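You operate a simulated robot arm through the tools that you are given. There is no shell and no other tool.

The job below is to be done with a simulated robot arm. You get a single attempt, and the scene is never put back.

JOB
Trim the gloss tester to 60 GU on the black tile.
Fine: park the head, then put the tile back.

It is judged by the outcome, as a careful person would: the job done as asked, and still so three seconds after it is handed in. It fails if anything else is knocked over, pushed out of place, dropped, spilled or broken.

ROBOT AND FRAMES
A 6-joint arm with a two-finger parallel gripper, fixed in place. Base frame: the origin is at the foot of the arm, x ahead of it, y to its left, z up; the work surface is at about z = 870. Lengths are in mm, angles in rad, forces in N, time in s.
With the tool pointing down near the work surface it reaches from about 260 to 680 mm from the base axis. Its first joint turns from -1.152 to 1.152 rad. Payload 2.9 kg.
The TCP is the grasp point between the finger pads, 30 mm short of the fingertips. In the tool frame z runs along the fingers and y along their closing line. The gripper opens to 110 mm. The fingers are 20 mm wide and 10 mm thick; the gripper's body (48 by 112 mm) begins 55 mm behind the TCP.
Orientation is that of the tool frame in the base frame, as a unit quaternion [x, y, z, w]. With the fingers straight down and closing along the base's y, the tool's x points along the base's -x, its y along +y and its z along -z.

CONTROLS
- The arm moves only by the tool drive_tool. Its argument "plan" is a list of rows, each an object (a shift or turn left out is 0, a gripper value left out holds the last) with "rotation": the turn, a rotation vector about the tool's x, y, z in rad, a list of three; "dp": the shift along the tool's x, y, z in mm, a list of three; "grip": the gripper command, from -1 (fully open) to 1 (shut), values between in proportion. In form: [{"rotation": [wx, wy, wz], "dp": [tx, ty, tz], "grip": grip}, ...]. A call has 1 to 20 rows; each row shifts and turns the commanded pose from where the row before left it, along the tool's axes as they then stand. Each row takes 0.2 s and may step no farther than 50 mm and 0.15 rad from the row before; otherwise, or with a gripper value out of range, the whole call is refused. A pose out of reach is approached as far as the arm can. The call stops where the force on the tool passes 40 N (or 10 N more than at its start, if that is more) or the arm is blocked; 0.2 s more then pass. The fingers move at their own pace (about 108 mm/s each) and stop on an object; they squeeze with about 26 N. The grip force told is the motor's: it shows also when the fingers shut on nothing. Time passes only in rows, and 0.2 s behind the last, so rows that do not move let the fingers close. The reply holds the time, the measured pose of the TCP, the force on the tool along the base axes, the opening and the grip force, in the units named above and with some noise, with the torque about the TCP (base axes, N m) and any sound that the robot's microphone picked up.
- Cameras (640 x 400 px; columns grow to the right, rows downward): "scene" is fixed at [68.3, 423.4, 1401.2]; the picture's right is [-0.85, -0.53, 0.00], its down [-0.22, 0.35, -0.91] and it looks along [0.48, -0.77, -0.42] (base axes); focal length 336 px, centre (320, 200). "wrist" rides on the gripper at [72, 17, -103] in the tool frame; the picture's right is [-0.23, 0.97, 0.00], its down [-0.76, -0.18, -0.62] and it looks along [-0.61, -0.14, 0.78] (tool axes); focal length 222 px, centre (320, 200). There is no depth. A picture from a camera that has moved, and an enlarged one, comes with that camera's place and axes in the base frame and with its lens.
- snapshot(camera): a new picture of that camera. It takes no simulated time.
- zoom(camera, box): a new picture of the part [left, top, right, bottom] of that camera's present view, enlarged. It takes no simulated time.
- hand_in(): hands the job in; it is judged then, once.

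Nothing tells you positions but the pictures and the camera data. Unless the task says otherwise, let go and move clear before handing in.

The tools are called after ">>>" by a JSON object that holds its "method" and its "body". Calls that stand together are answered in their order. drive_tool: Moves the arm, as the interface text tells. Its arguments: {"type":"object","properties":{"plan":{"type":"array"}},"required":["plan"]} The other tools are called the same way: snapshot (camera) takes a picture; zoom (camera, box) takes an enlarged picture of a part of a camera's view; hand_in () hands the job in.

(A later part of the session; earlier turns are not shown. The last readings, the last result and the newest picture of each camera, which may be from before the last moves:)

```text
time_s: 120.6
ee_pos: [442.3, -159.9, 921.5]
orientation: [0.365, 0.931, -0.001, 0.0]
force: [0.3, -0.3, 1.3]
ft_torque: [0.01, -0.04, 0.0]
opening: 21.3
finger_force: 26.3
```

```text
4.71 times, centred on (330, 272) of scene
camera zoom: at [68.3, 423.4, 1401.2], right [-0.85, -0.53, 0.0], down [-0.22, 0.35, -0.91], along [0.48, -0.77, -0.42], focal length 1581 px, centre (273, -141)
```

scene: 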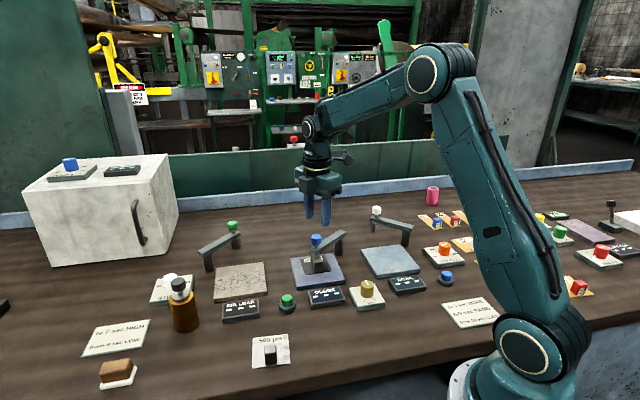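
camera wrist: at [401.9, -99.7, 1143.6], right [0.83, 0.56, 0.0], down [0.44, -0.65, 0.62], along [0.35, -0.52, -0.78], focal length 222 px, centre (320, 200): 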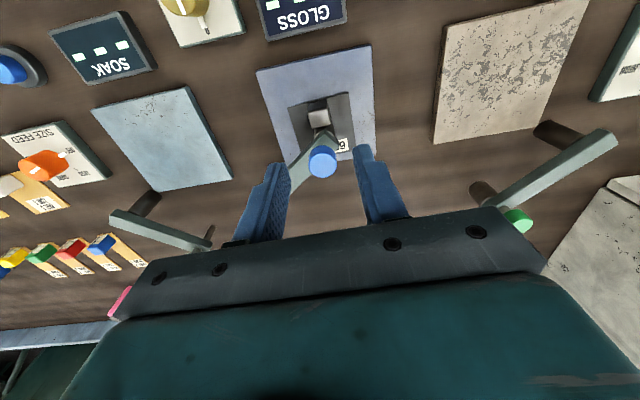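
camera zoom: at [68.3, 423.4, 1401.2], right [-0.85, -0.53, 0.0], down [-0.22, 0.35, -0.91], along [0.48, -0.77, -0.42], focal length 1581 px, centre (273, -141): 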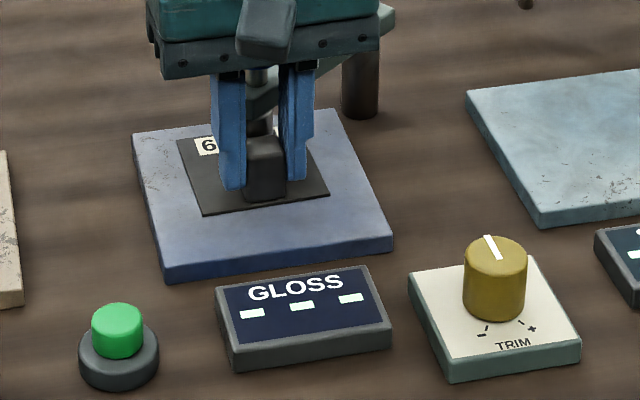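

>>> {"method": "drive_tool", "body": {"plan": [{"dp": [3, 0.6, 0]}, {"dp": [0, 0, 0]}, {"dp": [0, 0, 0]}]}}

>>> {"method": "zoom", "body": {"camera": "scene", "box": [280, 230, 380, 315]}}

>>> {"method": "drive_tool", "body": {"plan": [{"dp": [3, 0.6, 0]}, {"dp": [0, 0, 0]}, {"dp": [0, 0, 0]}]}}

>>> {"method": "zoom", "body": {"camera": "scene", "box": [280, 230, 380, 315]}}

>>> {"method": "drive_tool", "body": {"plan": [{"dp": [3, 0.7, 0]}, {"dp": [0, 0, 0]}, {"dp": [0, 0, 0]}]}}

>>> {"method": "zoom", "body": {"camera": "scene", "box": [280, 230, 380, 315]}}

```text
time_s: 121.4
ee_pos: [440.4, -156.9, 921.4]
orientation: [0.366, 0.931, 0.0, 0.0]
force: [0.8, -0.9, -0.3]
ft_torque: [0.0, -0.01, -0.04]
opening: 21.5
finger_force: 25.9
```

```text
4.71 times, centred on (330, 272) of scene
camera zoom: at [68.3, 423.4, 1401.2], right [-0.85, -0.53, 0.0], down [-0.22, 0.35, -0.91], along [0.48, -0.77, -0.42], focal length 1581 px, centre (273, -141)
```

zoom: 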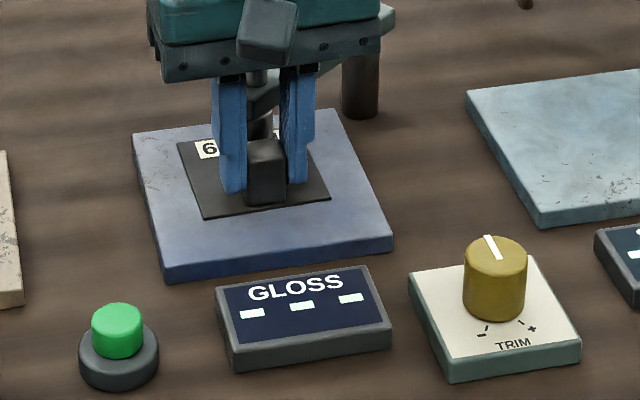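

```text
time_s: 122.2
ee_pos: [439.2, -156.0, 922.2]
orientation: [0.366, 0.931, 0.0, 0.001]
force: [1.2, -0.9, 4.3]
ft_torque: [0.02, 0.0, -0.01]
opening: 21.6
finger_force: 26.1
```

```text
4.71 times, centred on (330, 272) of scene
camera zoom: at [68.3, 423.4, 1401.2], right [-0.85, -0.53, 0.0], down [-0.22, 0.35, -0.91], along [0.48, -0.77, -0.42], focal length 1581 px, centre (273, -141)
```

zoom: 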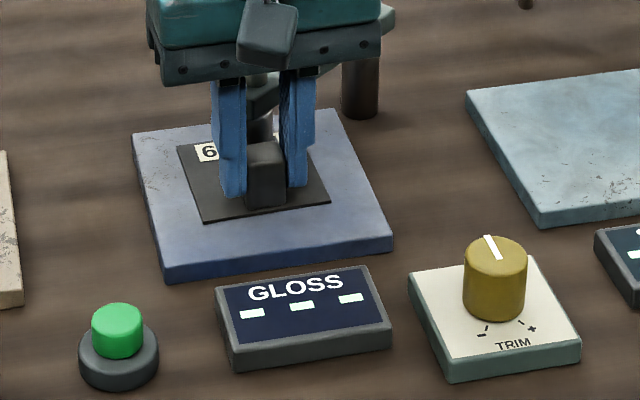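

```text
time_s: 123.0
ee_pos: [437.9, -153.7, 922.5]
orientation: [0.365, 0.931, 0.001, 0.0]
force: [0.2, -2.1, 7.5]
ft_torque: [-0.1, -0.03, 0.02]
opening: 21.1
finger_force: 26.3
```

```text
4.71 times, centred on (330, 272) of scene
camera zoom: at [68.2, 423.4, 1401.2], right [-0.85, -0.53, 0.0], down [-0.22, 0.35, -0.91], along [0.48, -0.77, -0.42], focal length 1581 px, centre (273, -141)
```

zoom: 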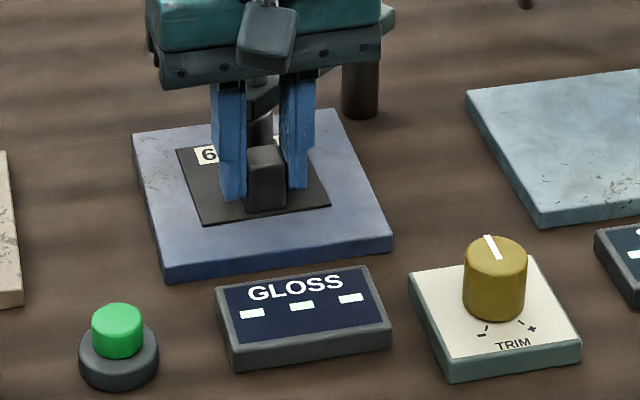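

The tile is now centred on the plate with the head on it. I'll release, rise and check the display again.

>>> {"method": "drive_tool", "body": {"plan": [{"dp": [0, 0, -0.5]}, {"grip": 0.3}, {"grip": 0.2}, {"dp": [0, 0, -15]}, {"dp": [0, 0, -35]}, {"dp": [0, 0, -40]}, {"dp": [0, 0, -30]}, {"dp": [0, 0, 0]}, {"dp": [0, 0, 0]}, {"dp": [0, 0, 0]}, {"dp": [0, 0, 0]}, {"dp": [0, 0, 0]}, {"dp": [0, 0, 0]}, {"dp": [0, 0, 0]}]}}

>>> {"method": "zoom", "body": {"camera": "scene", "box": [280, 225, 390, 310]}}

>>> {"method": "zoom", "body": {"camera": "wrist", "box": [230, 20, 430, 220]}}

```text
time_s: 126.0
ee_pos: [436.1, -153.0, 1041.8]
orientation: [0.365, 0.931, 0.0, 0.0]
force: [-0.4, 0.2, -0.2]
ft_torque: [0.02, 0.03, -0.01]
opening: 43.9
finger_force: 0.2
```

```text
4.71 times, centred on (335, 268) of scene
camera zoom: at [68.3, 423.4, 1401.2], right [-0.85, -0.53, 0.0], down [-0.22, 0.35, -0.91], along [0.48, -0.77, -0.42], focal length 1581 px, centre (249, -118)
```

zoom: 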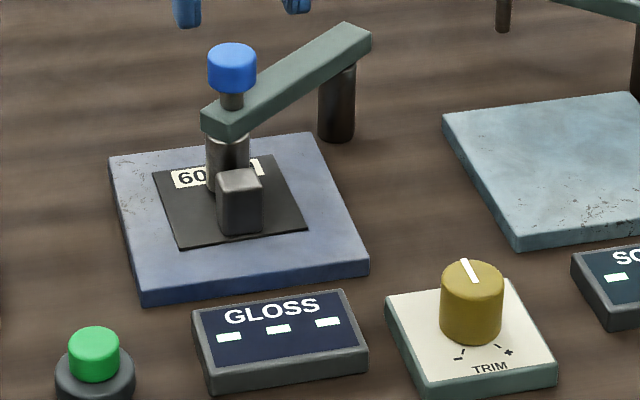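

```text
2.00 times, centred on (330, 120) of wrist
camera zoom: at [394.3, -91.9, 1144.5], right [0.83, 0.56, 0.0], down [0.44, -0.65, 0.62], along [0.35, -0.52, -0.78], focal length 444 px, centre (300, 360)
```

zoom: 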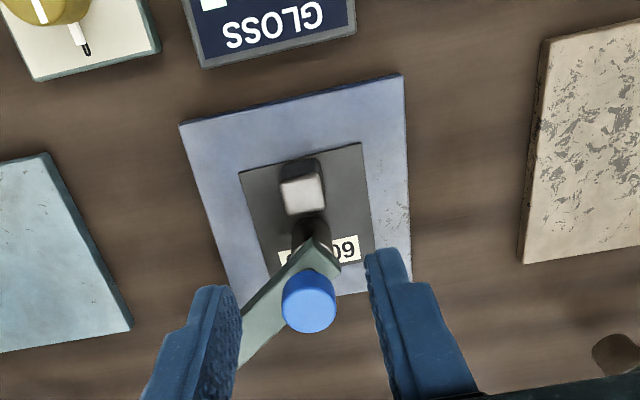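

The tile is centred on the plate, but there's still no reading. The head may be sitting slightly off its true stop, so I'll push the knob firmly against the stop with closed fingers from the +x side while the tile is in this position.

>>> {"method": "drive_tool", "body": {"plan": [{"dp": [-31.4, 9.6, 0], "grip": 1}, {"dp": [-31.4, 9.6, 0]}, {"dp": [0, 0, 30]}, {"dp": [0, 0, 36]}, {"dp": [3, -2.8, 0]}, {"dp": [0, 0, 0]}]}}

>>> {"method": "zoom", "body": {"camera": "scene", "box": [280, 215, 390, 310]}}

>>> {"method": "snapshot", "body": {"camera": "wrist"}}

```text
time_s: 127.4
ee_pos: [491.3, -183.2, 975.0]
orientation: [0.366, 0.931, 0.0, 0.0]
force: [-0.2, -0.2, 0.4]
ft_torque: [0.0, 0.02, 0.0]
opening: 0.1
finger_force: 25.9
```

```text
4.21 times, centred on (335, 262) of scene
camera zoom: at [68.3, 423.4, 1401.2], right [-0.85, -0.53, 0.0], down [-0.22, 0.35, -0.91], along [0.48, -0.77, -0.42], focal length 1415 px, centre (257, -63)
```

zoom: 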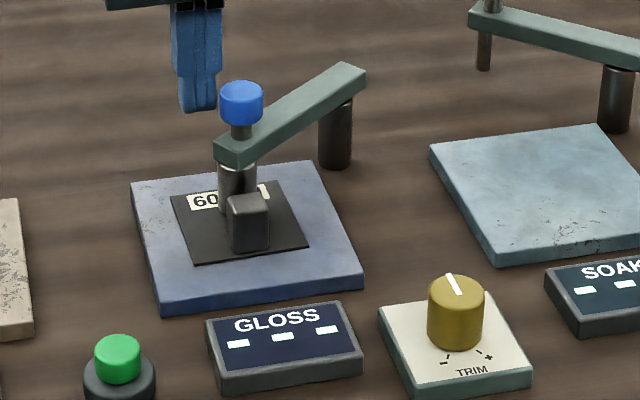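

```text
taken
camera wrist: at [449.9, -120.1, 1078.7], right [0.83, 0.56, 0.0], down [0.44, -0.65, 0.62], along [0.35, -0.52, -0.78], focal length 222 px, centre (320, 200)
```

wrist: 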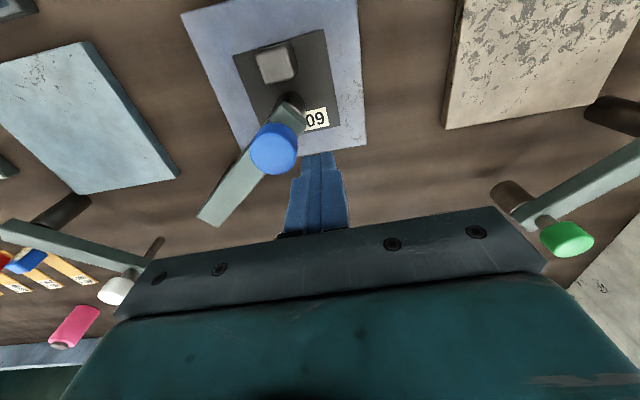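

Fingers are beside the knob on its +x side. I'll push it gently toward -x in small steps.

>>> {"method": "drive_tool", "body": {"plan": [{"dp": [2.2, -2, 0]}, {"dp": [2.2, -2, 0]}, {"dp": [1.5, -1.4, 0]}, {"dp": [0, 0, 0]}]}}

>>> {"method": "drive_tool", "body": {"plan": [{"dp": [0.8, -0.7, 0]}, {"dp": [0.8, -0.7, 0]}, {"dp": [0, 0, 0]}]}}

>>> {"method": "zoom", "body": {"camera": "scene", "box": [280, 215, 390, 310]}}

```text
time_s: 128.4
ee_pos: [486.3, -180.7, 975.9]
orientation: [0.365, 0.931, 0.0, 0.002]
force: [19.3, 2.9, -7.2]
ft_torque: [0.07, -0.39, -0.03]
opening: 0.0
finger_force: 26.4
```

```text
time_s: 129.2
ee_pos: [484.4, -181.1, 977.2]
orientation: [0.365, 0.931, 0.0, 0.005]
force: [34.0, 10.3, -4.8]
ft_torque: [0.19, -0.54, -0.09]
opening: 0.0
finger_force: 26.2
```

```text
4.21 times, centred on (335, 262) of scene
camera zoom: at [69.3, 423.7, 1401.0], right [-0.85, -0.53, 0.0], down [-0.22, 0.35, -0.91], along [0.48, -0.77, -0.42], focal length 1415 px, centre (257, -63)
```

zoom: 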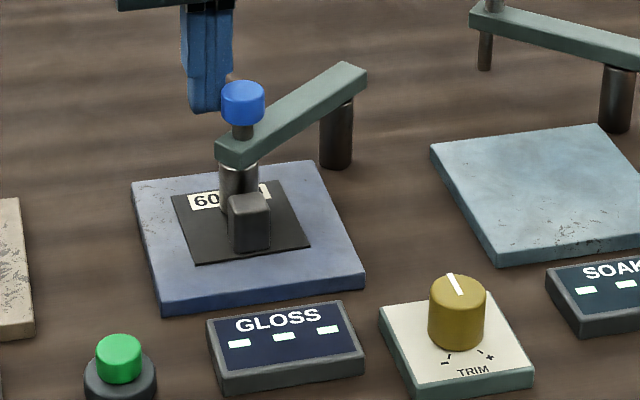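

It's rigidly at the stop and there's still no reading. I'll back off and survey the rest of the bench from high up for anything related to the gloss tester that I've missed.

>>> {"method": "drive_tool", "body": {"plan": [{"dp": [-4, 3.7, 0]}, {"dp": [-7, 6, -10]}, {"dp": [0, 0, -45]}, {"dp": [0, 0, -45]}, {"dp": [0, 0, -45]}, {"dp": [30, -30, -20]}, {"dp": [30, -30, 0]}, {"dp": [0, -40, 0]}, {"dp": [0, -40, 0]}, {"dp": [0, 0, 0]}]}}

>>> {"method": "snapshot", "body": {"camera": "wrist"}}

>>> {"method": "zoom", "body": {"camera": "scene", "box": [400, 160, 640, 310]}}

```text
time_s: 131.4
ee_pos: [356.8, -246.4, 1142.7]
orientation: [0.365, 0.931, 0.0, -0.001]
force: [-0.2, -0.8, 0.6]
ft_torque: [-0.01, -0.01, -0.02]
opening: 0.1
finger_force: 25.5
```

```text
taken
camera wrist: at [315.5, -183.6, 1246.7], right [0.83, 0.56, 0.0], down [0.44, -0.65, 0.62], along [0.35, -0.52, -0.78], focal length 222 px, centre (320, 200)
```

wrist: 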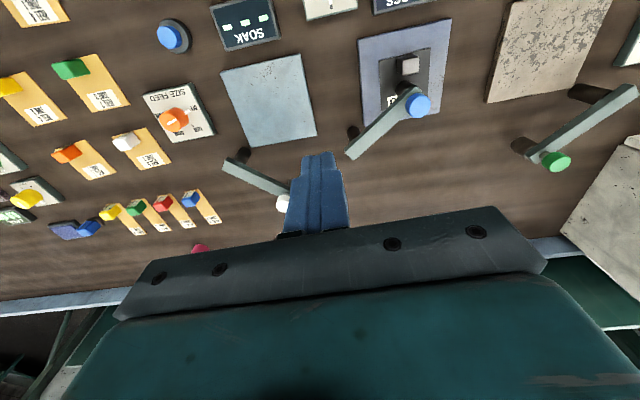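

```text
2.67 times, centred on (520, 235) of scene
camera zoom: at [68.3, 423.4, 1401.2], right [-0.85, -0.53, 0.0], down [-0.22, 0.35, -0.91], along [0.48, -0.77, -0.42], focal length 896 px, centre (-213, 107)
```

zoom: 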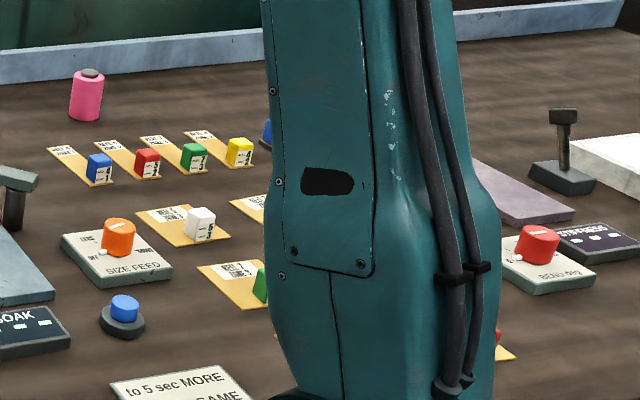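

>>> {"method": "zoom", "body": {"camera": "wrist", "box": [320, 0, 480, 170]}}

>>> {"method": "zoom", "body": {"camera": "wrist", "box": [0, 0, 320, 250]}}

```text
2.35 times, centred on (400, 85) of wrist
camera zoom: at [315.5, -183.6, 1246.7], right [0.83, 0.56, 0.0], down [0.44, -0.65, 0.62], along [0.35, -0.52, -0.78], focal length 523 px, centre (132, 471)
```

zoom: 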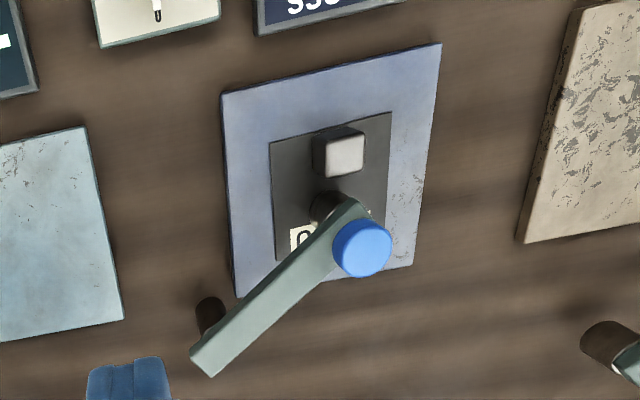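

```text
1.60 times, centred on (160, 125) of wrist
camera zoom: at [315.5, -183.6, 1246.7], right [0.83, 0.56, 0.0], down [0.44, -0.65, 0.62], along [0.35, -0.52, -0.78], focal length 355 px, centre (576, 320)
```

zoom: 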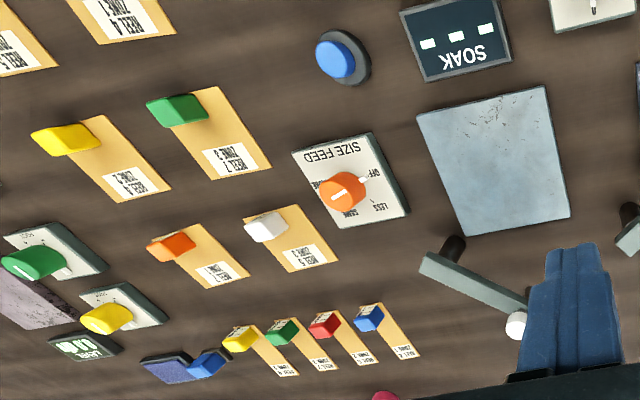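

The survey shows nothing else tied to the gloss tester. The head is clearly over the tile's bare face now, so I'll wait 8 s more, undisturbed, in this well-centred state.

>>> {"method": "drive_tool", "body": {"plan": [{"dp": [0, 0, 0]}, {"dp": [0, 0, 0]}, {"dp": [0, 0, 0]}, {"dp": [0, 0, 0]}, {"dp": [0, 0, 0]}, {"dp": [0, 0, 0]}, {"dp": [0, 0, 0]}, {"dp": [0, 0, 0]}, {"dp": [0, 0, 0]}, {"dp": [0, 0, 0]}, {"dp": [0, 0, 0]}, {"dp": [0, 0, 0]}, {"dp": [0, 0, 0]}, {"dp": [0, 0, 0]}, {"dp": [0, 0, 0]}, {"dp": [0, 0, 0]}, {"dp": [0, 0, 0]}, {"dp": [0, 0, 0]}, {"dp": [0, 0, 0]}, {"dp": [0, 0, 0]}]}}

>>> {"method": "drive_tool", "body": {"plan": [{"dp": [0, 0, 0]}, {"dp": [0, 0, 0]}, {"dp": [0, 0, 0]}, {"dp": [0, 0, 0]}, {"dp": [0, 0, 0]}, {"dp": [0, 0, 0]}, {"dp": [0, 0, 0]}, {"dp": [0, 0, 0]}, {"dp": [0, 0, 0]}, {"dp": [0, 0, 0]}, {"dp": [0, 0, 0]}, {"dp": [0, 0, 0]}, {"dp": [0, 0, 0]}, {"dp": [0, 0, 0]}, {"dp": [0, 0, 0]}, {"dp": [0, 0, 0]}, {"dp": [0, 0, 0]}, {"dp": [0, 0, 0]}, {"dp": [0, 0, 0]}, {"dp": [0, 0, 0]}]}}

>>> {"method": "zoom", "body": {"camera": "scene", "box": [200, 225, 420, 350]}}

>>> {"method": "zoom", "body": {"camera": "scene", "box": [300, 225, 350, 275]}}

```text
time_s: 135.6
ee_pos: [357.8, -245.2, 1143.4]
orientation: [0.366, 0.931, 0.0, 0.0]
force: [0.2, 0.6, 0.2]
ft_torque: [0.05, 0.0, -0.03]
opening: 0.3
finger_force: 25.8
```

```text
time_s: 139.8
ee_pos: [358.1, -244.2, 1144.3]
orientation: [0.366, 0.931, 0.0, 0.0]
force: [-0.2, 0.2, 0.4]
ft_torque: [0.04, 0.02, -0.01]
opening: 0.0
finger_force: 25.4
```

```text
2.91 times, centred on (310, 288) of scene
camera zoom: at [68.3, 423.4, 1401.2], right [-0.85, -0.53, 0.0], down [-0.22, 0.35, -0.91], along [0.48, -0.77, -0.42], focal length 978 px, centre (349, -54)
```

zoom: 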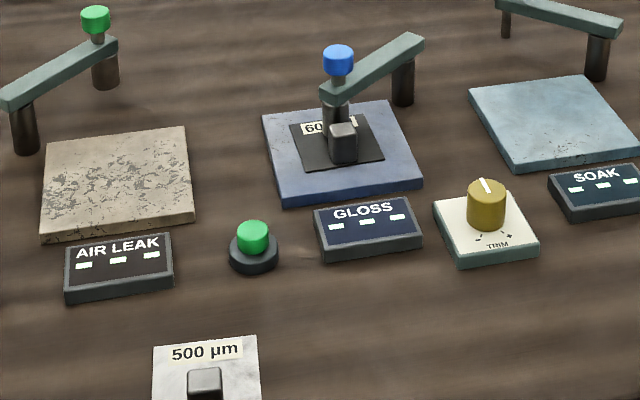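

```text
8.00 times, centred on (325, 250) of scene
camera zoom: at [68.3, 423.4, 1401.2], right [-0.85, -0.53, 0.0], down [-0.22, 0.35, -0.91], along [0.48, -0.77, -0.42], focal length 2688 px, centre (280, -200)
```

zoom: 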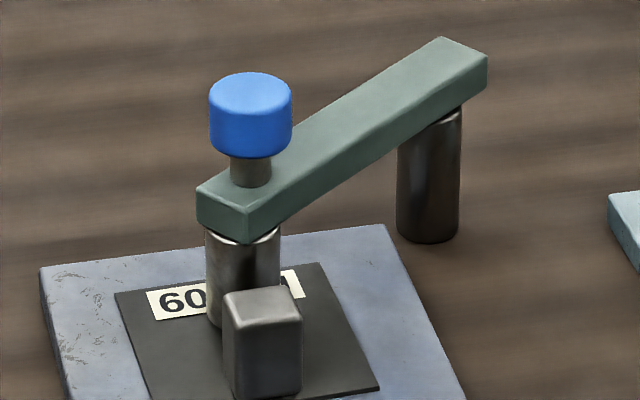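

Still dashes. One thing I haven't tried is whether the blue knob itself turns, like a thumbscrew on its stem. I'll go back over the knob and test a small twist.

>>> {"method": "drive_tool", "body": {"plan": [{"rotation": [0, 0, -0.15], "grip": 0.2}, {"rotation": [0, 0, -0.15]}, {"rotation": [0, 0, -0.15]}, {"rotation": [0, 0, -0.15]}, {"rotation": [0, 0, -0.15]}, {"rotation": [0, 0, -0.15]}, {"rotation": [0, 0, -0.15]}, {"rotation": [0, 0, -0.15]}, {"rotation": [0, 0, -0.15]}, {"rotation": [0, 0, -0.15]}, {"rotation": [0, 0, -0.15]}, {"rotation": [0, 0, -0.15]}, {"rotation": [0, 0, -0.15]}, {"rotation": [0, 0, -0.15]}, {"dp": [-26.3, -29.4, 25]}, {"dp": [-26.3, -29.4, 25]}, {"dp": [-26.3, -29.4, 25]}, {"dp": [0, 0, 25]}, {"dp": [0, 0, 0]}]}}

>>> {"method": "snapshot", "body": {"camera": "wrist"}}

```text
time_s: 143.8
ee_pos: [461.8, -186.4, 1039.8]
orientation: [-0.624, 0.781, 0.0, 0.0]
force: [-0.3, 0.1, -0.9]
ft_torque: [0.0, 0.0, 0.01]
opening: 44.0
finger_force: 0.0
```

```text
taken
camera wrist: at [429.1, -252.8, 1142.6], right [-0.9, 0.44, 0.0], down [0.34, 0.7, 0.62], along [0.27, 0.56, -0.78], focal length 222 px, centre (320, 200)
```

wrist: 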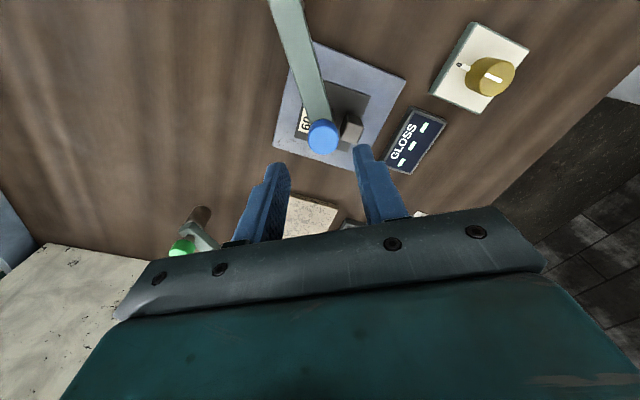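

>>> {"method": "drive_tool", "body": {"plan": [{"dp": [0, 0, 35]}, {"dp": [0, 0, 31]}, {"grip": 0.5}, {"grip": 1}, {"grip": 1}]}}

>>> {"method": "drive_tool", "body": {"plan": [{"rotation": [0, 0, 0.06]}, {"rotation": [0, 0, 0.06]}, {"dp": [0, 0, 0]}]}}

>>> {"method": "zoom", "body": {"camera": "scene", "box": [280, 215, 390, 310]}}

```text
time_s: 145.0
ee_pos: [462.4, -185.4, 973.6]
orientation: [-0.624, 0.781, 0.0, -0.001]
force: [0.3, 0.3, -2.4]
ft_torque: [-0.11, -0.1, 0.02]
opening: 25.7
finger_force: 44.9
```

```text
time_s: 145.8
ee_pos: [462.3, -185.2, 972.2]
orientation: [-0.577, 0.817, 0.001, -0.001]
force: [1.1, 5.5, -13.6]
ft_torque: [0.19, -0.26, 0.08]
opening: 25.1
finger_force: 44.5
```

```text
4.21 times, centred on (335, 262) of scene
camera zoom: at [68.5, 423.4, 1401.1], right [-0.85, -0.53, 0.0], down [-0.22, 0.35, -0.91], along [0.48, -0.77, -0.42], focal length 1415 px, centre (257, -63)
```

zoom: 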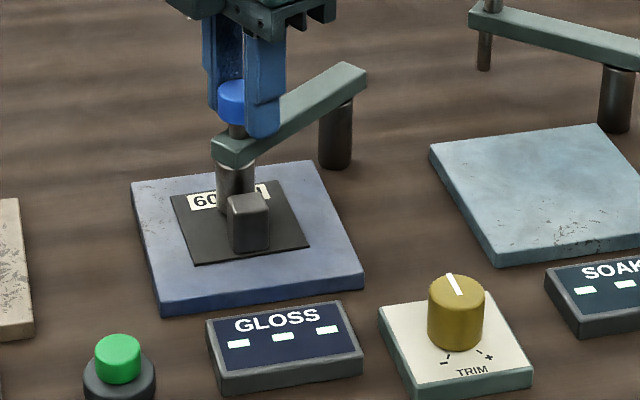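

The knob swivels freely with low torque, so it's only a grab handle. Next I'll sweep the head slowly back from its stop in 3–4 mm steps, watching the display, in case the measuring spot is short of the stop.

>>> {"method": "drive_tool", "body": {"plan": [{"dp": [0, -3, 0.5]}, {"dp": [0, 0, 0]}, {"dp": [0, 0, 0]}]}}

>>> {"method": "zoom", "body": {"camera": "scene", "box": [280, 225, 370, 310]}}

>>> {"method": "drive_tool", "body": {"plan": [{"dp": [0, -4, 0]}, {"dp": [0, 0, 0]}, {"dp": [0, 0, 0]}]}}

>>> {"method": "zoom", "body": {"camera": "scene", "box": [280, 225, 370, 310]}}

>>> {"method": "drive_tool", "body": {"plan": [{"dp": [0.2, -4, 0]}, {"dp": [0, 0, 0]}, {"dp": [0, 0, 0]}]}}

>>> {"method": "zoom", "body": {"camera": "scene", "box": [280, 225, 370, 310]}}

```text
time_s: 146.6
ee_pos: [463.8, -186.9, 972.8]
orientation: [-0.578, 0.816, 0.001, -0.001]
force: [-3.3, 15.3, -11.5]
ft_torque: [0.16, 0.27, -0.5]
opening: 25.3
finger_force: 45.0
```

```text
4.71 times, centred on (325, 268) of scene
camera zoom: at [68.4, 423.7, 1401.1], right [-0.85, -0.53, 0.0], down [-0.22, 0.35, -0.91], along [0.48, -0.77, -0.42], focal length 1581 px, centre (296, -118)
```

zoom: 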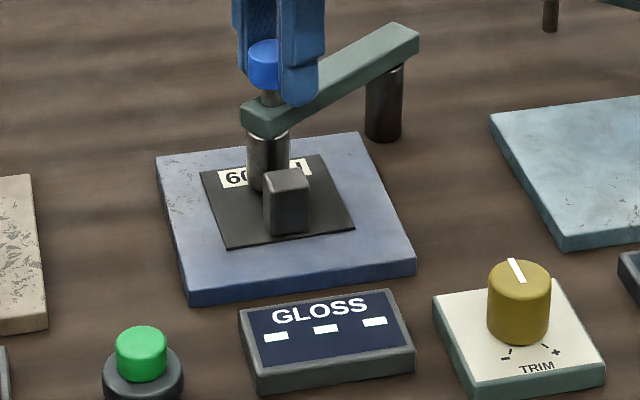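

```text
time_s: 147.4
ee_pos: [469.1, -187.2, 972.6]
orientation: [-0.577, 0.816, 0.001, 0.0]
force: [-0.3, 14.5, -19.1]
ft_torque: [0.21, -0.03, -0.32]
opening: 25.3
finger_force: 44.9
```

```text
4.71 times, centred on (325, 268) of scene
camera zoom: at [68.6, 423.7, 1401.1], right [-0.85, -0.53, 0.0], down [-0.22, 0.35, -0.91], along [0.48, -0.77, -0.42], focal length 1581 px, centre (296, -118)
```

zoom: 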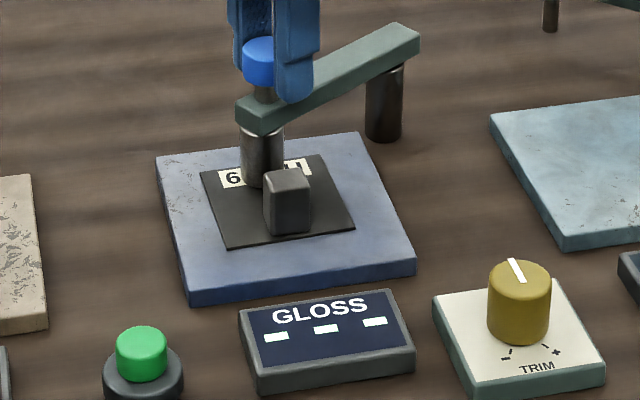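

```text
time_s: 148.2
ee_pos: [471.6, -189.7, 973.1]
orientation: [-0.578, 0.816, 0.001, 0.0]
force: [1.8, 17.1, -20.7]
ft_torque: [0.06, 0.04, -0.26]
opening: 25.1
finger_force: 44.8
```

```text
4.71 times, centred on (325, 268) of scene
camera zoom: at [68.7, 423.8, 1401.0], right [-0.85, -0.53, 0.0], down [-0.22, 0.35, -0.91], along [0.48, -0.77, -0.42], focal length 1581 px, centre (296, -118)
```

zoom: 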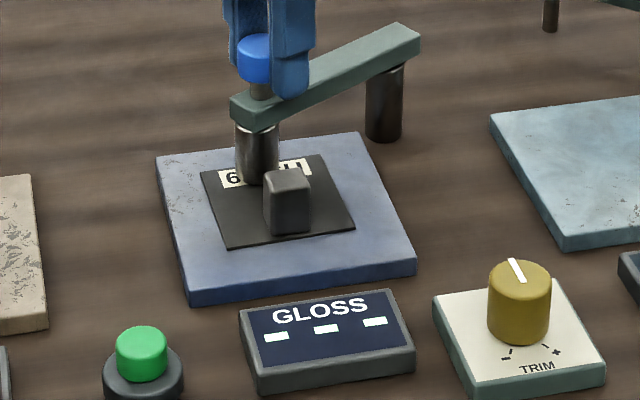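

No reading anywhere along the sweep. I'll bring the head back to its stop, relieve the forces, and twist the free-turning knob further in each direction to see whether it operates anything.

>>> {"method": "drive_tool", "body": {"plan": [{"dp": [-1, 4, 1.2]}, {"dp": [0, 4, 0]}, {"dp": [0, 3, 0]}, {"dp": [0, 0, 0]}]}}

>>> {"method": "drive_tool", "body": {"plan": [{"rotation": [0, 0, 0.15]}, {"rotation": [0, 0, 0.15]}, {"rotation": [0, 0, 0.15]}, {"rotation": [0, 0, 0.15]}, {"rotation": [0, 0, 0.15]}, {"dp": [0, 0, 0]}]}}

>>> {"method": "zoom", "body": {"camera": "scene", "box": [280, 225, 370, 310]}}

```text
time_s: 149.2
ee_pos: [461.2, -186.7, 973.1]
orientation: [-0.574, 0.819, -0.002, 0.0]
force: [-1.3, -8.9, -5.0]
ft_torque: [-0.25, 0.12, 0.04]
opening: 25.1
finger_force: 44.5
```

```text
time_s: 150.6
ee_pos: [460.4, -185.3, 973.9]
orientation: [-0.237, 0.971, 0.0, 0.001]
force: [6.6, -4.7, 1.0]
ft_torque: [0.16, -0.65, 0.74]
opening: 25.0
finger_force: 45.2
```

```text
4.71 times, centred on (325, 268) of scene
camera zoom: at [68.5, 423.2, 1401.2], right [-0.85, -0.53, 0.0], down [-0.22, 0.35, -0.91], along [0.48, -0.77, -0.42], focal length 1581 px, centre (296, -118)
```

zoom: 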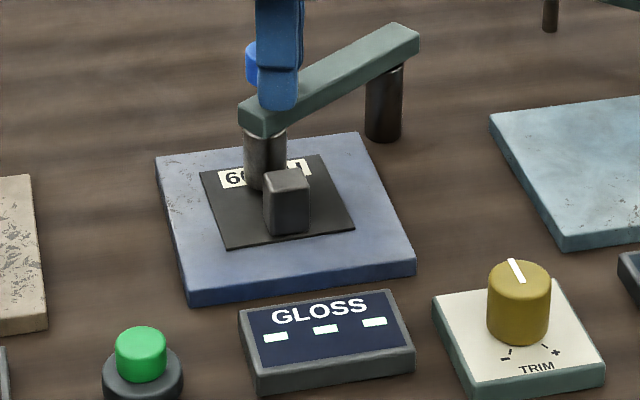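

The knob is fixed after all; it just slips in the grip, and the head has been left about 5 mm off its stop. I'll push it back to the stop, release, and check again.

>>> {"method": "drive_tool", "body": {"plan": [{"dp": [1.4, 1.0, 0]}, {"dp": [1.4, 1.0, 0]}, {"dp": [1.2, 0.9, 0]}, {"dp": [0, 0, 0]}]}}

>>> {"method": "zoom", "body": {"camera": "scene", "box": [280, 225, 370, 310]}}

```text
time_s: 151.6
ee_pos: [454.4, -184.2, 973.9]
orientation: [-0.238, 0.971, 0.001, 0.0]
force: [5.5, -5.7, 8.5]
ft_torque: [-0.06, -0.09, 0.5]
opening: 25.6
finger_force: 44.7
```

```text
4.71 times, centred on (325, 268) of scene
camera zoom: at [68.3, 423.3, 1401.2], right [-0.85, -0.53, 0.0], down [-0.22, 0.35, -0.91], along [0.48, -0.77, -0.42], focal length 1581 px, centre (296, -118)
```

zoom: 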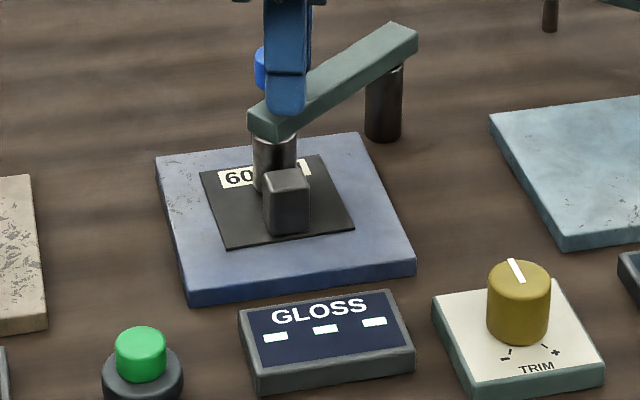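

The head is at its stop and the geometry is right: head on the plate's midline, tile centred, handle to the front. Perhaps the tester only takes a reading on a full cycle from its park position, and since the first misplaced try I never swung fully back to park. I'll park the head completely, then swing it in again.

>>> {"method": "drive_tool", "body": {"plan": [{"grip": 0.4}, {"rotation": [0, 0, -0.15], "dp": [0, 0, 0]}, {"rotation": [0, 0, -0.15]}, {"rotation": [0, 0, -0.15]}, {"rotation": [0, 0, -0.15]}, {"rotation": [0, 0, -0.15]}, {"rotation": [0, 0, -0.15]}, {"rotation": [0, 0, -0.03]}, {"dp": [0, 0, 0]}]}}

>>> {"method": "zoom", "body": {"camera": "wrist", "box": [220, 20, 480, 220]}}

```text
time_s: 153.6
ee_pos: [456.8, -184.6, 974.1]
orientation: [-0.648, 0.762, 0.0, -0.001]
force: [1.0, -0.9, -0.3]
ft_torque: [0.0, 0.0, -0.02]
opening: 33.6
finger_force: 0.5
```

```text
2.00 times, centred on (350, 120) of wrist
camera zoom: at [427.7, -253.6, 1076.8], right [-0.93, 0.38, 0.0], down [0.3, 0.72, 0.62], along [0.24, 0.58, -0.78], focal length 444 px, centre (260, 360)
```

zoom: 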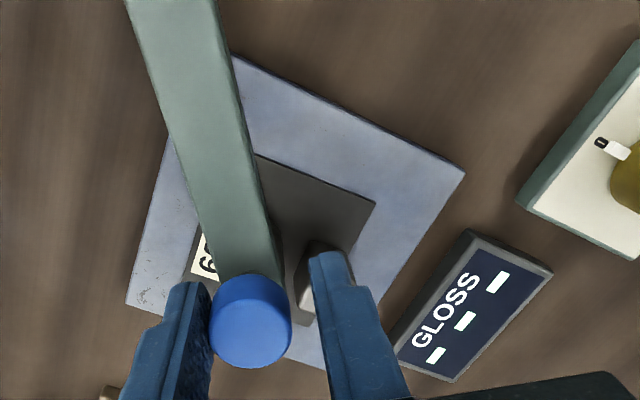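

Knob is in the fork. I'll swing it all the way back to the park end.

>>> {"method": "drive_tool", "body": {"plan": [{"grip": 0.47}, {"dp": [0.5, -9.1, 0], "rotation": [0, 0, 0.1]}, {"dp": [0.5, -9.1, 0], "rotation": [0, 0, 0.1]}, {"dp": [0.5, -9.1, 0], "rotation": [0, 0, 0.1]}, {"dp": [0.5, -9.1, 0], "rotation": [0, 0, 0.1]}, {"dp": [0.5, -9.1, 0], "rotation": [0, 0, 0.1]}, {"dp": [0.5, -9.1, 0], "rotation": [0, 0, 0.1]}, {"dp": [0.5, -9.1, 0], "rotation": [0, 0, 0.1]}, {"dp": [0.5, -9.1, 0], "rotation": [0, 0, 0.1]}, {"dp": [0.5, -9.1, 0], "rotation": [0, 0, 0.1]}, {"dp": [0.5, -9.1, 0], "rotation": [0, 0, 0.1]}, {"dp": [0.5, -9.1, 0], "rotation": [0, 0, 0.1]}, {"dp": [0.5, -9.1, 0], "rotation": [0, 0, 0.1]}, {"dp": [0, 0, 0]}]}}

>>> {"method": "snapshot", "body": {"camera": "wrist"}}

>>> {"method": "zoom", "body": {"camera": "scene", "box": [260, 190, 400, 310]}}

```text
time_s: 156.6
ee_pos: [530.7, -257.4, 974.5]
orientation: [-0.103, 0.995, 0.0, 0.0]
force: [-0.8, 0.3, 0.2]
ft_torque: [0.0, 0.03, -0.01]
opening: 29.3
finger_force: 0.1
```

```text
taken
camera wrist: at [455.9, -254.9, 1076.8], right [0.02, 1.0, 0.0], down [0.78, -0.02, 0.62], along [0.62, -0.01, -0.78], focal length 222 px, centre (320, 200)
```

wrist: 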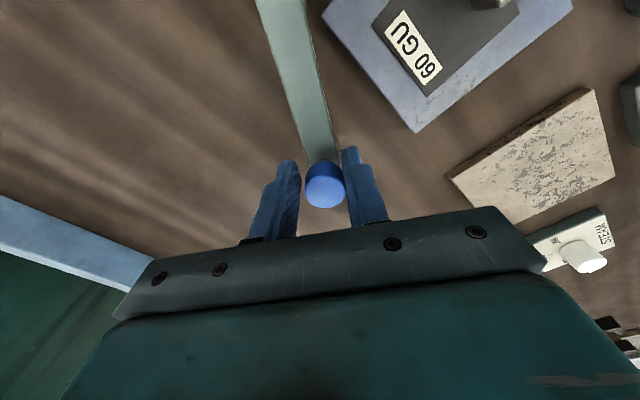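

```text
3.33 times, centred on (330, 250) of scene
camera zoom: at [68.3, 423.4, 1401.2], right [-0.85, -0.53, 0.0], down [-0.22, 0.35, -0.91], along [0.48, -0.77, -0.42], focal length 1120 px, centre (287, 33)
```

zoom: 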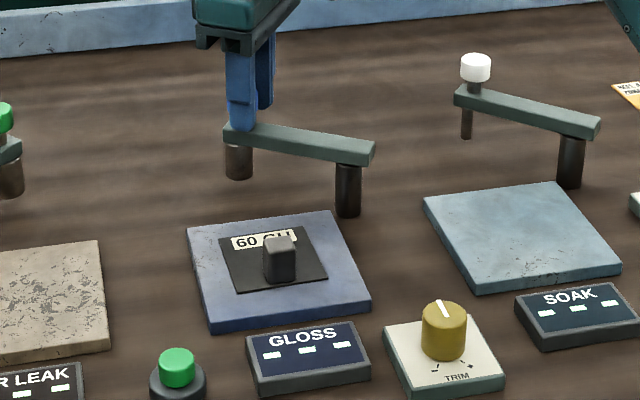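

>>> {"method": "drive_tool", "body": {"plan": [{"dp": [-5, 0, 0]}, {"dp": [0.4, -7, 0], "rotation": [0, 0, 0.08]}, {"dp": [0.3, -6, 0], "rotation": [0, 0, 0.07]}, {"dp": [0.2, -3, 0], "rotation": [0, 0, 0.05]}, {"dp": [0, 0, 0]}]}}

>>> {"method": "drive_tool", "body": {"plan": [{"dp": [0, -2, 0]}, {"dp": [0, -2, 0]}, {"dp": [0, 0, 0]}]}}

>>> {"method": "zoom", "body": {"camera": "scene", "box": [270, 190, 390, 265]}}

```text
time_s: 157.8
ee_pos: [536.0, -271.5, 973.9]
orientation: [-0.005, 1.0, 0.0, -0.001]
force: [0.8, -0.1, 0.6]
ft_torque: [0.0, -0.02, -0.01]
opening: 29.2
finger_force: 0.1
```

```text
time_s: 158.6
ee_pos: [536.6, -275.6, 973.3]
orientation: [-0.005, 1.0, 0.001, 0.0]
force: [-1.2, 4.7, 0.6]
ft_torque: [0.05, 0.05, 0.07]
opening: 31.6
finger_force: 2.7
```

```text
5.33 times, centred on (330, 228) of scene
camera zoom: at [68.3, 423.5, 1401.1], right [-0.85, -0.53, 0.0], down [-0.22, 0.35, -0.91], along [0.48, -0.77, -0.42], focal length 1792 px, centre (267, 53)
```

zoom: 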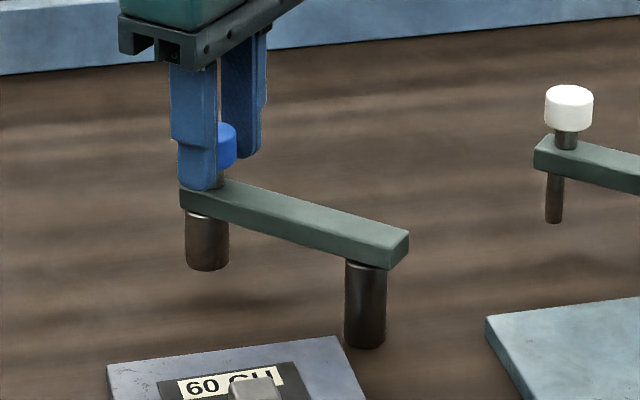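

The head is back at its original park stop. Now I'll swing it all the way in again onto the centred tile.

>>> {"method": "drive_tool", "body": {"plan": [{"dp": [0, 3, 0]}, {"dp": [0, 0, 0]}, {"dp": [0, 0, 0]}, {"dp": [0.5, 9.2, 0], "rotation": [0, 0, -0.1]}, {"dp": [0.5, 9.2, 0], "rotation": [0, 0, -0.1]}, {"dp": [0.5, 9.2, 0], "rotation": [0, 0, -0.1]}, {"dp": [0.5, 9.2, 0], "rotation": [0, 0, -0.1]}, {"dp": [0.5, 9.2, 0], "rotation": [0, 0, -0.1]}, {"dp": [0.5, 9.2, 0], "rotation": [0, 0, -0.1]}, {"dp": [0.5, 9.2, 0], "rotation": [0, 0, -0.1]}, {"dp": [0.5, 9.2, 0], "rotation": [0, 0, -0.1]}, {"dp": [0.5, 9.2, 0], "rotation": [0, 0, -0.1]}, {"dp": [0.5, 9.2, 0], "rotation": [0, 0, -0.1]}, {"dp": [0.5, 9.2, 0], "rotation": [0, 0, -0.1]}, {"dp": [0.5, 9.2, 0], "rotation": [0, 0, -0.1]}, {"dp": [0, 0, 0]}]}}

>>> {"method": "zoom", "body": {"camera": "wrist", "box": [220, 20, 480, 220]}}

>>> {"method": "zoom", "body": {"camera": "scene", "box": [280, 225, 370, 310]}}

```text
time_s: 162.0
ee_pos: [477.1, -187.1, 973.4]
orientation: [-0.569, 0.822, 0.0, -0.001]
force: [0.0, -0.6, 1.1]
ft_torque: [0.01, 0.01, 0.0]
opening: 29.3
finger_force: 0.0
```

```text
2.00 times, centred on (350, 120) of wrist
camera zoom: at [436.2, -249.2, 1077.0], right [-0.83, 0.56, 0.0], down [0.43, 0.65, 0.62], along [0.35, 0.52, -0.78], focal length 444 px, centre (260, 360)
```

zoom: 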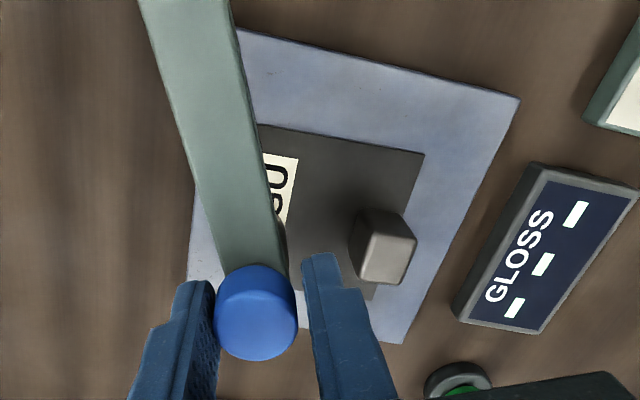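

```text
4.71 times, centred on (325, 268) of scene
camera zoom: at [68.3, 423.4, 1401.2], right [-0.85, -0.53, 0.0], down [-0.22, 0.35, -0.91], along [0.48, -0.77, -0.42], focal length 1581 px, centre (296, -118)
```

zoom: 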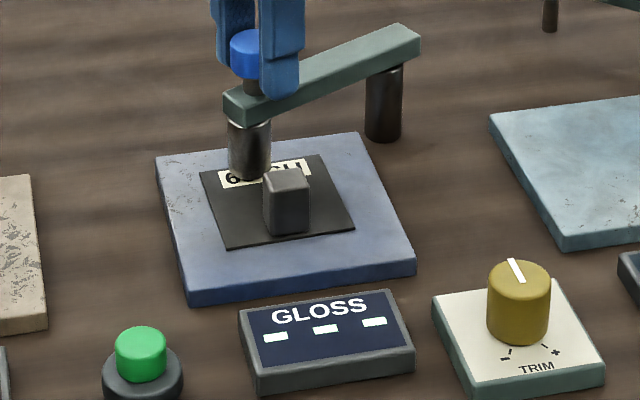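

>>> {"method": "drive_tool", "body": {"plan": [{"dp": [0.3, 6, 0], "rotation": [0, 0, -0.06]}, {"dp": [0.3, 6, 0], "rotation": [0, 0, -0.06]}, {"dp": [0.2, 4, 0], "rotation": [0, 0, -0.04]}, {"dp": [0.1, 3, 0], "rotation": [0, 0, -0.03]}, {"dp": [0, 0, 0]}, {"dp": [0, 0, 0]}]}}

>>> {"method": "zoom", "body": {"camera": "scene", "box": [280, 225, 370, 310]}}

>>> {"method": "zoom", "body": {"camera": "wrist", "box": [220, 20, 480, 220]}}

```text
time_s: 163.4
ee_pos: [458.2, -182.1, 973.4]
orientation: [-0.644, 0.765, 0.0, 0.0]
force: [0.1, 0.2, -0.3]
ft_torque: [0.01, 0.0, -0.02]
opening: 29.8
finger_force: 0.5
```

```text
4.71 times, centred on (325, 268) of scene
camera zoom: at [68.3, 423.4, 1401.2], right [-0.85, -0.53, 0.0], down [-0.22, 0.35, -0.91], along [0.48, -0.77, -0.42], focal length 1581 px, centre (296, -118)
```

zoom: 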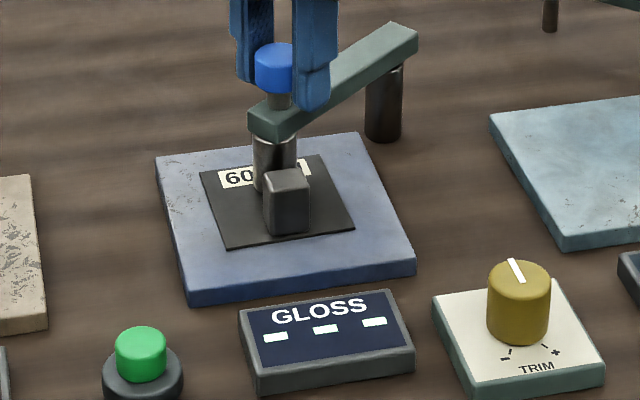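

```text
2.00 times, centred on (350, 120) of wrist
camera zoom: at [429.3, -251.6, 1076.9], right [-0.92, 0.39, 0.0], down [0.3, 0.72, 0.62], along [0.24, 0.57, -0.78], focal length 444 px, centre (260, 360)
```

zoom: 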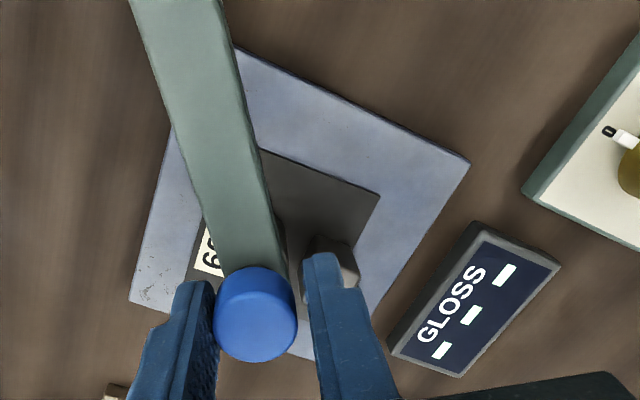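

Still no reading after a full cycle. I'll release and let it sit, then look at the green button between AIR LEAK and GLOSS. It lies exactly mirrored to TRIM about the GLOSS display, so it could be the gloss tester's read button.

>>> {"method": "drive_tool", "body": {"plan": [{"grip": 0.2}, {"dp": [0, 0, -30]}, {"dp": [0, 0, -40]}, {"rotation": [0, 0, 0.15]}, {"rotation": [0, 0, 0.15]}, {"rotation": [0, 0, 0.15]}, {"rotation": [0, 0, 0.15]}, {"rotation": [0, 0, 0.15]}, {"rotation": [0, 0, 0.15]}, {"rotation": [0, 0, 0.15]}, {"rotation": [0, 0, 0.15]}, {"rotation": [0, 0, 0.15]}, {"rotation": [0, 0, 0.05]}, {"dp": [5, 39, 0], "grip": 1}, {"dp": [5, 39, 0]}, {"dp": [5, 39, 0]}, {"dp": [5, 39, 0]}, {"dp": [0, 0, 0]}]}}

>>> {"method": "snapshot", "body": {"camera": "wrist"}}

>>> {"method": "zoom", "body": {"camera": "scene", "box": [200, 215, 420, 350]}}

```text
time_s: 167.2
ee_pos: [439.6, -27.4, 1045.8]
orientation: [-0.001, 1.0, 0.0, 0.0]
force: [0.3, -0.4, -0.7]
ft_torque: [0.0, -0.03, 0.01]
opening: 0.0
finger_force: 26.1
```

```text
taken
camera wrist: at [366.9, -10.2, 1148.6], right [0.23, 0.97, 0.0], down [0.76, -0.18, 0.62], along [0.61, -0.14, -0.78], focal length 222 px, centre (320, 200)
```

wrist: 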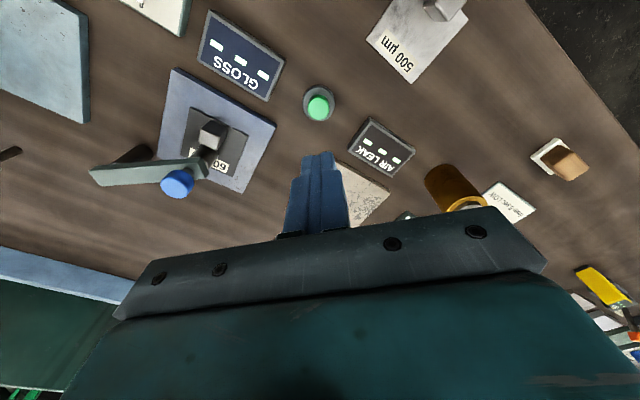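

```text
2.91 times, centred on (310, 282) of scene
camera zoom: at [68.3, 423.4, 1401.2], right [-0.85, -0.53, 0.0], down [-0.22, 0.35, -0.91], along [0.48, -0.77, -0.42], focal length 978 px, centre (349, -40)
```

zoom: 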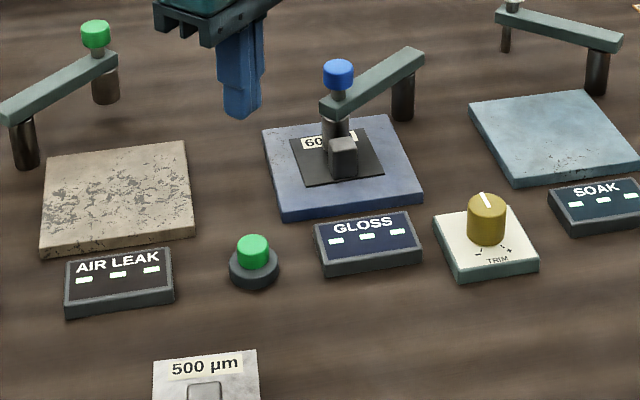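

>>> {"method": "zoom", "body": {"camera": "wrist", "box": [150, 60, 290, 210]}}

>>> {"method": "zoom", "body": {"camera": "wrist", "box": [280, 60, 440, 200]}}

```text
2.67 times, centred on (220, 135) of wrist
camera zoom: at [366.9, -10.2, 1148.6], right [0.23, 0.97, 0.0], down [0.76, -0.18, 0.62], along [0.61, -0.14, -0.78], focal length 592 px, centre (587, 373)
```

zoom: 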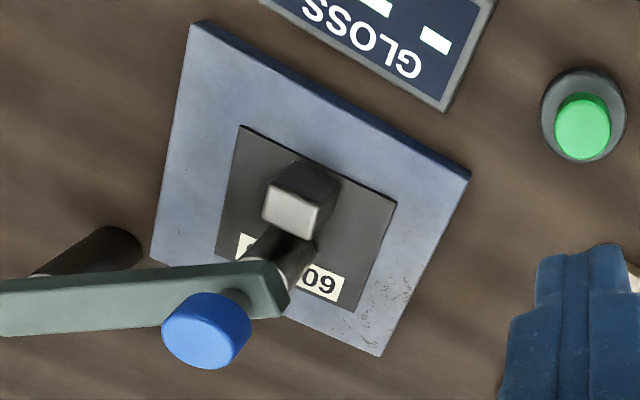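

```text
2.86 times, centred on (360, 130) of wrist
camera zoom: at [366.9, -10.2, 1148.6], right [0.23, 0.97, 0.0], down [0.76, -0.18, 0.62], along [0.61, -0.14, -0.78], focal length 635 px, centre (206, 400)
```

zoom: 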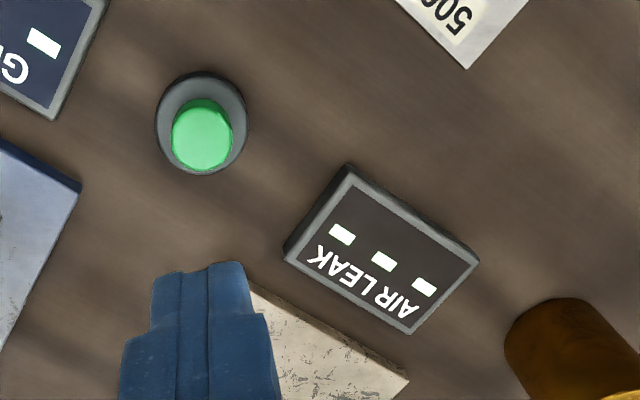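

The head, tile and handle geometry all look correct from this side too. The green button's cap is at about (440.5,-27.7). Pressing it gently is harmless to everything physical and would settle whether it triggers the gloss reading, so I'll approach it slowly.

>>> {"method": "drive_tool", "body": {"plan": [{"dp": [-1, 0, 40]}, {"dp": [0, 0, 40]}, {"dp": [0, 0, 25]}, {"dp": [0, 0, 5]}, {"dp": [0, 0, 0]}]}}

>>> {"method": "zoom", "body": {"camera": "scene", "box": [220, 230, 380, 330]}}

```text
time_s: 168.4
ee_pos: [439.4, -27.5, 934.3]
orientation: [0.0, 1.0, 0.0, 0.0]
force: [-0.4, -0.9, 0.5]
ft_torque: [0.0, 0.01, 0.0]
opening: 0.2
finger_force: 26.5
```

```text
4.00 times, centred on (300, 280) of scene
camera zoom: at [68.3, 423.4, 1401.2], right [-0.85, -0.53, 0.0], down [-0.22, 0.35, -0.91], along [0.48, -0.77, -0.42], focal length 1344 px, centre (400, -120)
```

zoom: 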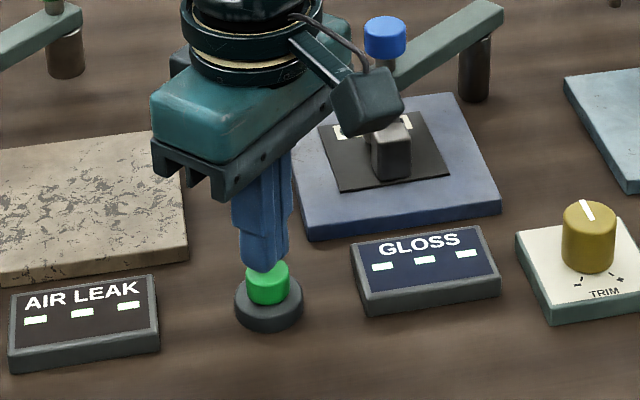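

>>> {"method": "drive_tool", "body": {"plan": [{"dp": [0, 0, 2]}, {"dp": [0, 0, 2]}, {"dp": [0, 0, 2]}, {"dp": [0, 0, 0]}]}}

>>> {"method": "drive_tool", "body": {"plan": [{"dp": [0, 0, 1]}, {"dp": [0, 0, 1]}, {"dp": [0, 0, 1]}, {"dp": [0, 0, 0]}]}}

```text
time_s: 169.4
ee_pos: [438.8, -26.7, 927.6]
orientation: [0.0, 1.0, -0.001, -0.001]
force: [-0.4, 0.0, -0.3]
ft_torque: [0.0, 0.01, 0.0]
opening: 0.2
finger_force: 26.3
```

```text
time_s: 170.4
ee_pos: [439.4, -26.5, 924.1]
orientation: [0.001, 1.0, 0.0, 0.001]
force: [0.1, -0.1, 1.7]
ft_torque: [-0.02, 0.01, 0.03]
opening: 0.2
finger_force: 26.4
```

>>> {"method": "drive_tool", "body": {"plan": [{"dp": [0, 0, 1]}, {"dp": [0, 0, 1]}, {"dp": [0, 0, 1]}, {"dp": [0, 0, 1]}, {"dp": [0, 0, 0]}]}}

>>> {"method": "zoom", "body": {"camera": "scene", "box": [200, 230, 400, 330]}}

```text
time_s: 171.6
ee_pos: [438.3, -26.2, 920.8]
orientation: [0.0, 1.0, 0.0, 0.001]
force: [-3.7, -2.5, 8.7]
ft_torque: [-0.04, 0.06, -0.01]
opening: 0.1
finger_force: 25.9
heard: click
```

```text
3.20 times, centred on (300, 280) of scene
camera zoom: at [68.1, 423.4, 1401.2], right [-0.85, -0.53, 0.0], down [-0.22, 0.35, -0.91], along [0.48, -0.77, -0.42], focal length 1075 px, centre (384, -56)
```

zoom: 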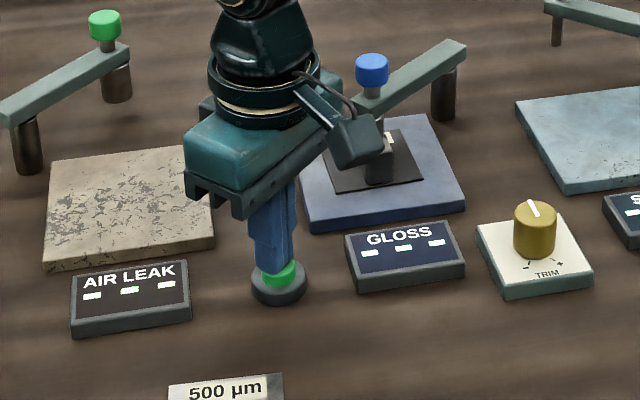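

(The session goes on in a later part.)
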